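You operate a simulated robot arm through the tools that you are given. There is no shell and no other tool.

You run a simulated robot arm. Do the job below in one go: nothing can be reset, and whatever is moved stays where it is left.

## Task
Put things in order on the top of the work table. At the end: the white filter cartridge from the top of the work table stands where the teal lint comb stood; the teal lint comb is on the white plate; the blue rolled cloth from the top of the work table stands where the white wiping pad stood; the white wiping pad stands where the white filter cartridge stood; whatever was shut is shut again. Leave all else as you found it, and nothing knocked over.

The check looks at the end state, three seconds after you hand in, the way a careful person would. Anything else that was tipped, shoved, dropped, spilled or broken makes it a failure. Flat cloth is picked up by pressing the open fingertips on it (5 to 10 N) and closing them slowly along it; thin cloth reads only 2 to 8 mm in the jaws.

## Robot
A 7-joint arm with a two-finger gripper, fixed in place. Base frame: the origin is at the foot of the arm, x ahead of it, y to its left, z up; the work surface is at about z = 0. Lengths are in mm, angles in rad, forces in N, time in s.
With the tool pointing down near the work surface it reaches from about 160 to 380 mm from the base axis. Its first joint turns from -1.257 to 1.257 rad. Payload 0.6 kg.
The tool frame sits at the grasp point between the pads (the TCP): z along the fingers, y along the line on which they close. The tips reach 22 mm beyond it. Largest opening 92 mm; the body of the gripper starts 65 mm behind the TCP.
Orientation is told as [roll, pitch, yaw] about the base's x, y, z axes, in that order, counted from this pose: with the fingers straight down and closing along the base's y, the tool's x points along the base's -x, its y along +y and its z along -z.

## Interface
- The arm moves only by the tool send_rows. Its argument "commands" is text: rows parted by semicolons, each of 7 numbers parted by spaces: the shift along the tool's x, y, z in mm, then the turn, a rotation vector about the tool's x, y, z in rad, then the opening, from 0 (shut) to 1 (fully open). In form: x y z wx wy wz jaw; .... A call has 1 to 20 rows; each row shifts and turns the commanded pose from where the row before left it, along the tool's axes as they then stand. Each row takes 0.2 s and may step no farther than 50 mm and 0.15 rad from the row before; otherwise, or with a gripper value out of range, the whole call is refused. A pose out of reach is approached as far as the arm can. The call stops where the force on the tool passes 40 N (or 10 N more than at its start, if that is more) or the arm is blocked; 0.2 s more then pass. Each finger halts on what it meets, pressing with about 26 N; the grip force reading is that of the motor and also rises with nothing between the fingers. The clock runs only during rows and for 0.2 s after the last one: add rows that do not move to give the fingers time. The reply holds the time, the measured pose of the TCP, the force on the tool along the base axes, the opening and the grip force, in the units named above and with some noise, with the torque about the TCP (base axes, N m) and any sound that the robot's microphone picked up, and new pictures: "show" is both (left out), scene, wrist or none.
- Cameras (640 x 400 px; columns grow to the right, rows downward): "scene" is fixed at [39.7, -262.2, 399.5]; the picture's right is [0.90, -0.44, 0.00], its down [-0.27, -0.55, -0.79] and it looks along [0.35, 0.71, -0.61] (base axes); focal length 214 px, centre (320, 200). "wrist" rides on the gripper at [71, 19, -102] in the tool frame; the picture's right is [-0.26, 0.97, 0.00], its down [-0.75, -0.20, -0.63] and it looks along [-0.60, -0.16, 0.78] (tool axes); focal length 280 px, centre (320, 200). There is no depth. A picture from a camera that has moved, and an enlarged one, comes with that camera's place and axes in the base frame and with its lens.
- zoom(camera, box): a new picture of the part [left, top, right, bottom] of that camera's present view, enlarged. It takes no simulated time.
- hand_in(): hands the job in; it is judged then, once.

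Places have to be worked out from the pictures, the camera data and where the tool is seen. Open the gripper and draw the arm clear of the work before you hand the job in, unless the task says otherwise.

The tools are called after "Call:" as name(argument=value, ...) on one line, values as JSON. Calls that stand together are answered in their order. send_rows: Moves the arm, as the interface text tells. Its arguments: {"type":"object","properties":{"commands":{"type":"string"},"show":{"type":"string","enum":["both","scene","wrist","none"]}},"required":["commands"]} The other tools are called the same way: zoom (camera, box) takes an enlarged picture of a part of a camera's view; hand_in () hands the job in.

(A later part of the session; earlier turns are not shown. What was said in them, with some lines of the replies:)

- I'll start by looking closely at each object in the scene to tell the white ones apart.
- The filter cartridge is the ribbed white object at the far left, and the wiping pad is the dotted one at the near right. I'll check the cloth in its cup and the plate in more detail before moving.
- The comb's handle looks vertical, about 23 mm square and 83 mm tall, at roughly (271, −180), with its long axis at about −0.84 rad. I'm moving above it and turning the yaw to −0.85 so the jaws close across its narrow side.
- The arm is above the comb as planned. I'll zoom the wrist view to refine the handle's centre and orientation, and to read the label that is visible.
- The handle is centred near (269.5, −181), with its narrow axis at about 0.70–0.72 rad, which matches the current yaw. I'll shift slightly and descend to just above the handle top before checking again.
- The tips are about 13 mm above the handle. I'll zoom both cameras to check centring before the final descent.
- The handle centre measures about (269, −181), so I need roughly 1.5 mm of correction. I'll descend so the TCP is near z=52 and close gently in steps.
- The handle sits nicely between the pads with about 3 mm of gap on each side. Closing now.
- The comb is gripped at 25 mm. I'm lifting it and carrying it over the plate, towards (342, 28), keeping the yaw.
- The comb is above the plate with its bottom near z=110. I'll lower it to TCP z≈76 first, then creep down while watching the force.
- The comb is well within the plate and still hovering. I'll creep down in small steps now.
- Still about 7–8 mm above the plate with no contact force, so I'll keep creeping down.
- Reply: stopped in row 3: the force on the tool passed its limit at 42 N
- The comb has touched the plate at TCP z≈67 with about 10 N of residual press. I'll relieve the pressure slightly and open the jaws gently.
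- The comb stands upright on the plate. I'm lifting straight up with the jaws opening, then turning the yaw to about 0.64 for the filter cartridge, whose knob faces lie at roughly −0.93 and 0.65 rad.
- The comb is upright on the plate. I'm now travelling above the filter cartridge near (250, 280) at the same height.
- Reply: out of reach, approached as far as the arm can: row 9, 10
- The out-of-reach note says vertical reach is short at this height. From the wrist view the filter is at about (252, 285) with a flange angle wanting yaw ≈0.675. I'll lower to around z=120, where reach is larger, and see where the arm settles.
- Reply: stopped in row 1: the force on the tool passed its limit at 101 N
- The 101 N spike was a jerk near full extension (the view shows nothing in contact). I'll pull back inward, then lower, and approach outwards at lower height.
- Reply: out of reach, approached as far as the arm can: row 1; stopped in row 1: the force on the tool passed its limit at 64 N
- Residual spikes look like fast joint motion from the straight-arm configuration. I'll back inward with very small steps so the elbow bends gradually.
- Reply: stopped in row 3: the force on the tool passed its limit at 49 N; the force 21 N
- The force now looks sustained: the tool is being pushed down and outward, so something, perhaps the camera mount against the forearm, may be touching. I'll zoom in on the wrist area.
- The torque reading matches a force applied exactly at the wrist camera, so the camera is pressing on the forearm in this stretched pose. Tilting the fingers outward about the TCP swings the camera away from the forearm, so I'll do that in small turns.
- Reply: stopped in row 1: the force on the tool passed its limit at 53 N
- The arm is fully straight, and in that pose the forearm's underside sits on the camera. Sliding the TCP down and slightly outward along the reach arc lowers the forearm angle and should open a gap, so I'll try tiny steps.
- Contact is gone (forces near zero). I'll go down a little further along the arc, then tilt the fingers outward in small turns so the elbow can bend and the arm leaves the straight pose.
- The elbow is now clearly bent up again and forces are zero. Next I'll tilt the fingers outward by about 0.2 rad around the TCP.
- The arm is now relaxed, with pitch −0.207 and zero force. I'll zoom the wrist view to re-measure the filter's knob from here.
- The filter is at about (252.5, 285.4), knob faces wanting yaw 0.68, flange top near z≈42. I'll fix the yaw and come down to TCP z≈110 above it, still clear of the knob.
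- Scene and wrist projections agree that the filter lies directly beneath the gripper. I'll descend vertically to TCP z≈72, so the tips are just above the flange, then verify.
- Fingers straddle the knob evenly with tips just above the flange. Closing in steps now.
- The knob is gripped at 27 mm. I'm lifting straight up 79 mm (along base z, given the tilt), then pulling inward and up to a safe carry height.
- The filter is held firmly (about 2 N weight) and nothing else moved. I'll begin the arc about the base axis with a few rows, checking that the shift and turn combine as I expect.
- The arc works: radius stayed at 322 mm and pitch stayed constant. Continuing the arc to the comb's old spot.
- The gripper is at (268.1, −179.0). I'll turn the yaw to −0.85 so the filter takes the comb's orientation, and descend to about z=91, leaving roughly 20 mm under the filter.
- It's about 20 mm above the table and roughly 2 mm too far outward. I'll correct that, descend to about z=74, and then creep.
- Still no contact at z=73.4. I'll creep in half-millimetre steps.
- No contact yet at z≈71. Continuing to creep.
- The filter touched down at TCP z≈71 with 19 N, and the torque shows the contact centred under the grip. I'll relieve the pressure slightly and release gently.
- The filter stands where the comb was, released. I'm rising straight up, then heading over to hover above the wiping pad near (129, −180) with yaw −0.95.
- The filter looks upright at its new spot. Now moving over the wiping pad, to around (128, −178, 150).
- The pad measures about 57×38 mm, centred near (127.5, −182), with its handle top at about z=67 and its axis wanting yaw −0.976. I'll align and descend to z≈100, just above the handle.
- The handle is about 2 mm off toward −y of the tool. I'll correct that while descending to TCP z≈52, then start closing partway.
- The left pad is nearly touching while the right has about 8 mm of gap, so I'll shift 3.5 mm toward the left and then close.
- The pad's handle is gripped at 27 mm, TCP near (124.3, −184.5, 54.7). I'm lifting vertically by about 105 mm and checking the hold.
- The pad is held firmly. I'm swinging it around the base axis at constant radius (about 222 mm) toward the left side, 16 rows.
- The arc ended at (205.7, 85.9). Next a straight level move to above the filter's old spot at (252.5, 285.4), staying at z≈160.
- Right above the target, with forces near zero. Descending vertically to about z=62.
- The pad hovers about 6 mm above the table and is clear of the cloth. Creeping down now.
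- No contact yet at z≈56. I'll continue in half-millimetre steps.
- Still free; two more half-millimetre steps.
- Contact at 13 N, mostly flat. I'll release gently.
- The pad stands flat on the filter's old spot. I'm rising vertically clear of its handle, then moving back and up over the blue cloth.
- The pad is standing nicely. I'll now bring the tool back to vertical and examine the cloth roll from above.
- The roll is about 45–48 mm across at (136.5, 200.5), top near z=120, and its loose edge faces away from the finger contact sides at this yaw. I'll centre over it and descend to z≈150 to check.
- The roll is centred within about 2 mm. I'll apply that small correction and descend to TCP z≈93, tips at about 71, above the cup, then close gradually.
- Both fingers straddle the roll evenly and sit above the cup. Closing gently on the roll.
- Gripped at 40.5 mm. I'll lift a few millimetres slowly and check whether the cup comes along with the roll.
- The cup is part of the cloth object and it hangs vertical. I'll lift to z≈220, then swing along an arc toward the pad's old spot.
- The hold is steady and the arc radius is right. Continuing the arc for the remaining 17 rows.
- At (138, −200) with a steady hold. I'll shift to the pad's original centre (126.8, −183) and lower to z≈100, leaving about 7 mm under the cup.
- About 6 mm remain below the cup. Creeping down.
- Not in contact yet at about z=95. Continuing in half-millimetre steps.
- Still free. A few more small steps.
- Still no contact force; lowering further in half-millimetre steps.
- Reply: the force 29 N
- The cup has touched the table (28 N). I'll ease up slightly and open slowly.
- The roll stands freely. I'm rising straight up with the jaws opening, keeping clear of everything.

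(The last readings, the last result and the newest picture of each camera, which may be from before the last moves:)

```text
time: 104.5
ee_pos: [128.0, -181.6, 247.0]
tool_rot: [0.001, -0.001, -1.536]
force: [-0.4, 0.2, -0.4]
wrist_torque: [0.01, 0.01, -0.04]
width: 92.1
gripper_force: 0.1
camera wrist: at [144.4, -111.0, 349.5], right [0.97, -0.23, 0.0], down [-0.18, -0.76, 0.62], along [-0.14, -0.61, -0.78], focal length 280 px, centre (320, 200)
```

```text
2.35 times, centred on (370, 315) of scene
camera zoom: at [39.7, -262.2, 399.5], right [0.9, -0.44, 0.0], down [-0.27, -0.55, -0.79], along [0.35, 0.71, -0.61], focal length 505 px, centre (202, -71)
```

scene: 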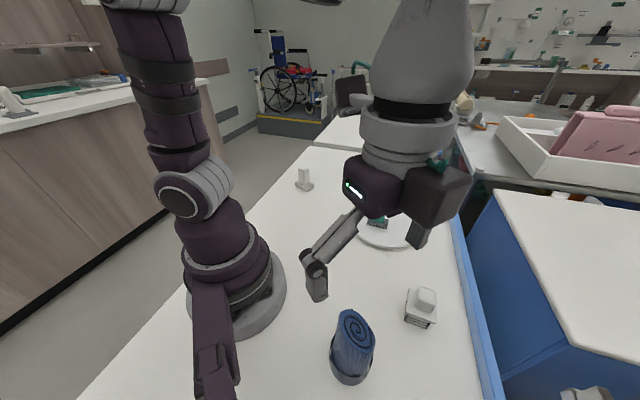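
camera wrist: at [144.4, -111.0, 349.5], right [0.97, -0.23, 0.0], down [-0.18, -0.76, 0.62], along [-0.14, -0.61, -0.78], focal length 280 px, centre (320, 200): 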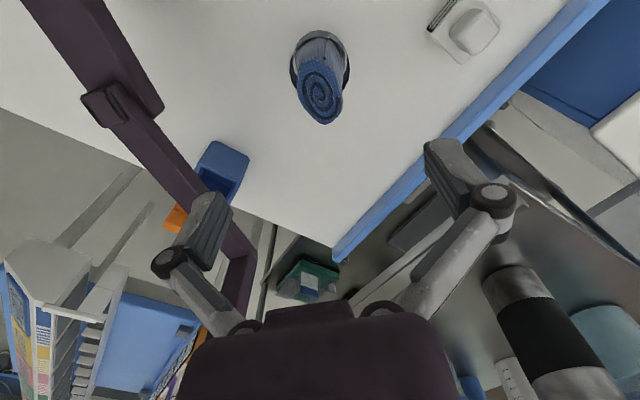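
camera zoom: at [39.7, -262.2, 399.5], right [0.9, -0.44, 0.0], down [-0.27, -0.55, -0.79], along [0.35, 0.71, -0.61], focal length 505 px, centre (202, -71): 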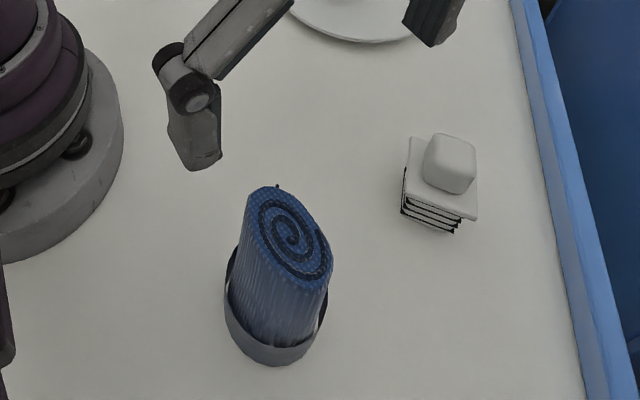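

The cloth stands at about (130, −181), matching the pad's old spot, and the filter next to it is upright. I'll retreat upward and swing the arm back toward its starting area for a clear overall view.

Call:
send_rows(commands="0 0 -17 0 0 0 1; 0 0 -17 0 0 0 1; 0 0 -16 0 0 0 1; 12.44 17.19 0 0 0 -0.0956 1; 12.44 17.19 0 0 0 -0.0956 1; 12.44 17.19 0 0 0 -0.0956 1; 12.44 17.19 0 0 0 -0.0956 1; 12.44 17.19 0 0 0 -0.0956 1; 12.44 17.19 0 0 0 -0.0956 1; 12.44 17.19 0 0 0 -0.0956 1; 12.44 17.19 0 0 0 -0.0956 1; 12.44 17.19 0 0 0 -0.0956 1; 12.44 17.19 0 0 0 -0.0956 1; 12.44 17.19 0 0 0 -0.0956 1; 12.44 17.19 0 0 0 -0.0956 1; 0 0 0 0 0 0 1; 0 0 0 0 0 0 1")

Call:
zoom(camera="scene", box=[300, 250, 460, 390])

Call:
zoom(camera="scene", box=[260, 130, 440, 260])

```text
time: 108.1
ee_pos: [217.8, 40.5, 295.6]
tool_rot: [0.002, -0.003, -0.388]
force: [-0.3, 0.4, -0.1]
wrist_torque: [0.03, 0.06, 0.02]
width: 91.7
gripper_force: 0.1
camera wrist: at [160.1, 84.6, 397.8], right [0.61, 0.79, 0.0], down [0.62, -0.48, 0.63], along [0.5, -0.38, -0.78], focal length 280 px, centre (320, 200)
```

scene: 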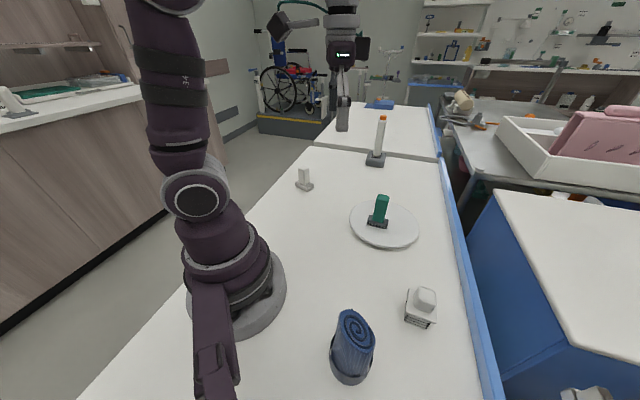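
wrist: 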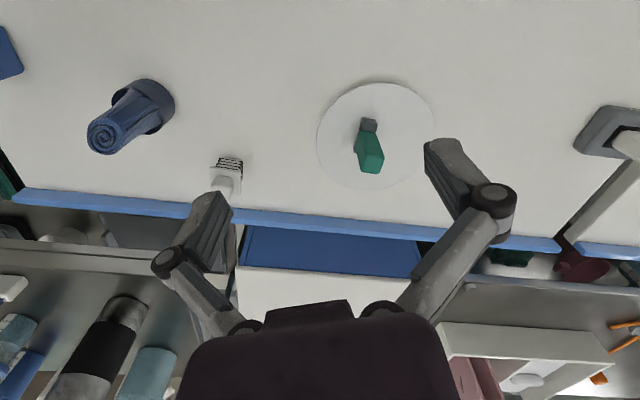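

```text
2.86 times, centred on (380, 320) of scene
camera zoom: at [39.7, -262.2, 399.5], right [0.9, -0.44, 0.0], down [-0.27, -0.55, -0.79], along [0.35, 0.71, -0.61], focal length 613 px, centre (149, -143)
```

zoom: 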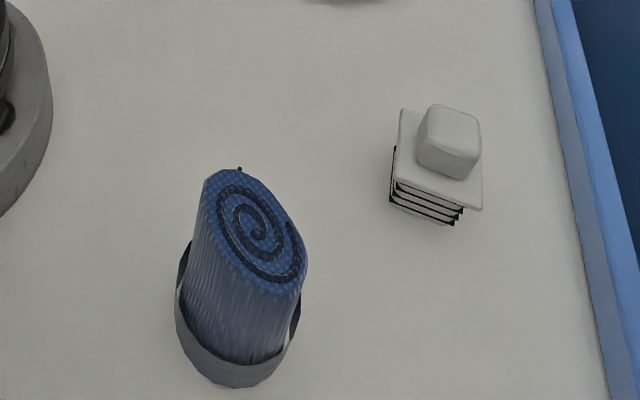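

```text
3.08 times, centred on (350, 195) of scene
camera zoom: at [39.7, -262.2, 399.5], right [0.9, -0.44, 0.0], down [-0.27, -0.55, -0.79], along [0.35, 0.71, -0.61], focal length 660 px, centre (228, 215)
```

zoom: 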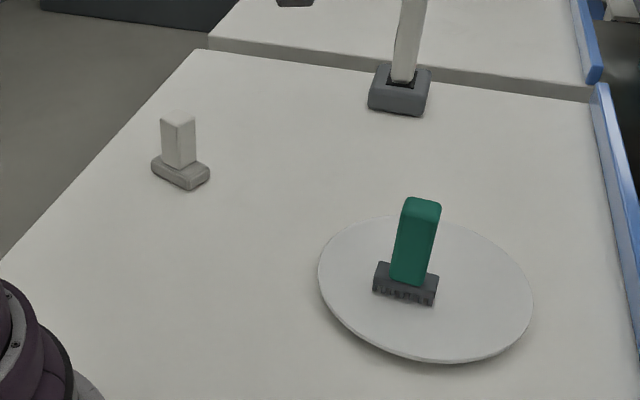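

Everything appears upright. I'll take closer looks at the cloth and filter to verify their positions numerically before finishing.

Call:
zoom(camera="scene", box=[315, 295, 395, 395])

Call:
zoom(camera="wrist", box=[60, 50, 260, 210])

Call:
zoom(camera="wrist", box=[300, 60, 450, 200])

```text
4.00 times, centred on (355, 345) of scene
camera zoom: at [39.7, -262.2, 399.5], right [0.9, -0.44, 0.0], down [-0.27, -0.55, -0.79], along [0.35, 0.71, -0.61], focal length 858 px, centre (180, -380)
```

zoom: 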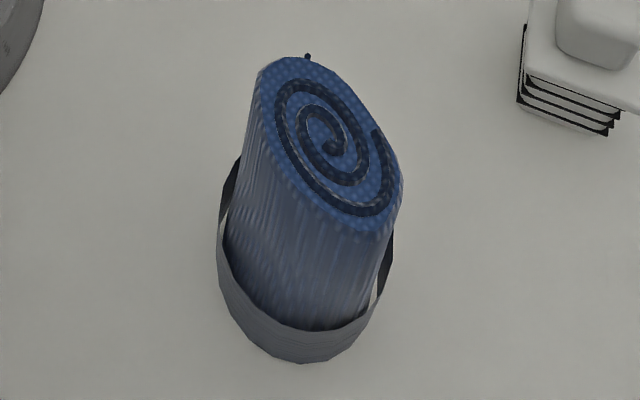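

```text
2.50 times, centred on (160, 130) of wrist
camera zoom: at [160.1, 84.6, 397.8], right [0.61, 0.79, 0.0], down [0.62, -0.48, 0.63], along [0.5, -0.38, -0.78], focal length 701 px, centre (720, 375)
```

zoom: 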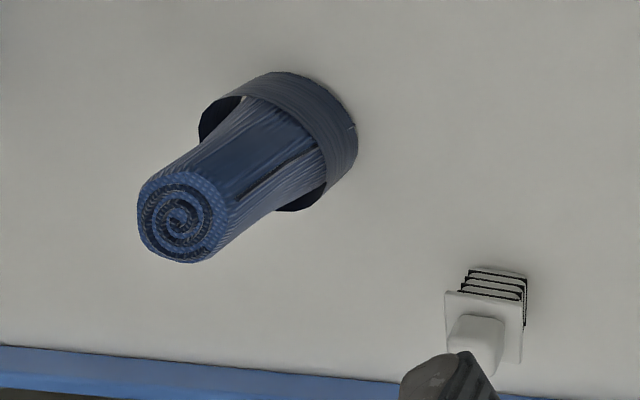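

```text
2.86 times, centred on (375, 130) of wrist
camera zoom: at [160.1, 84.6, 397.8], right [0.61, 0.79, 0.0], down [0.62, -0.48, 0.63], along [0.5, -0.38, -0.78], focal length 801 px, centre (163, 400)
```

zoom: 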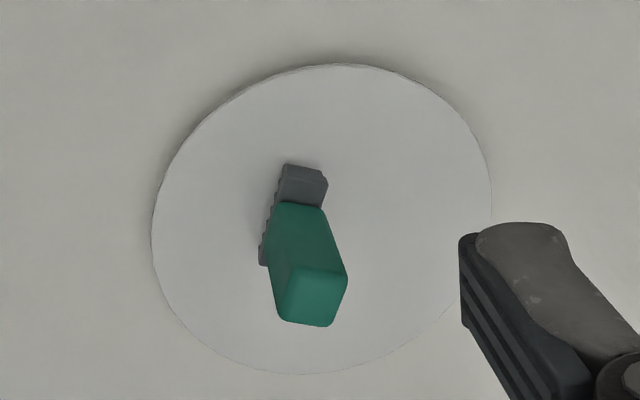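

All checks agree. The cloth base is at about (127, −183) and the filter at about (268, −181), both upright. The pad is on the filter's old spot and the comb stands on the plate. The gripper is open and the arm is high and clear, so I'm handing in.

Call:
hand_in()

```text
The job is handed in.
```

The table is rearranged as asked, and I've handed the job in. My last pictures showed all four items standing upright:

| Item | Where it is now |
|---|---|
| White filter cartridge | Where the teal lint comb stood |
| Teal lint comb | On the white plate, about 20 mm off its centre |
| White wiping pad | Where the filter cartridge stood |
| Blue rolled cloth, with its cup | Where the wiping pad stood |

- **Cloth shape:** the cloth is soft, and the grip left it slightly narrower near the top. Its cup came up with it, so I moved the two as one object.
- **Forces:** while I was reaching for the filter, the wrist camera pressed against the robot's own forearm and stopped the arm four times, at up to 101 N. Setting the comb on the plate also stopped the arm briefly at 42 N. Nothing else on the table was touched or moved.
- **Finish:** I found nothing shut on the work table, so there was nothing to close again. The gripper is open and the arm is raised clear of the work.
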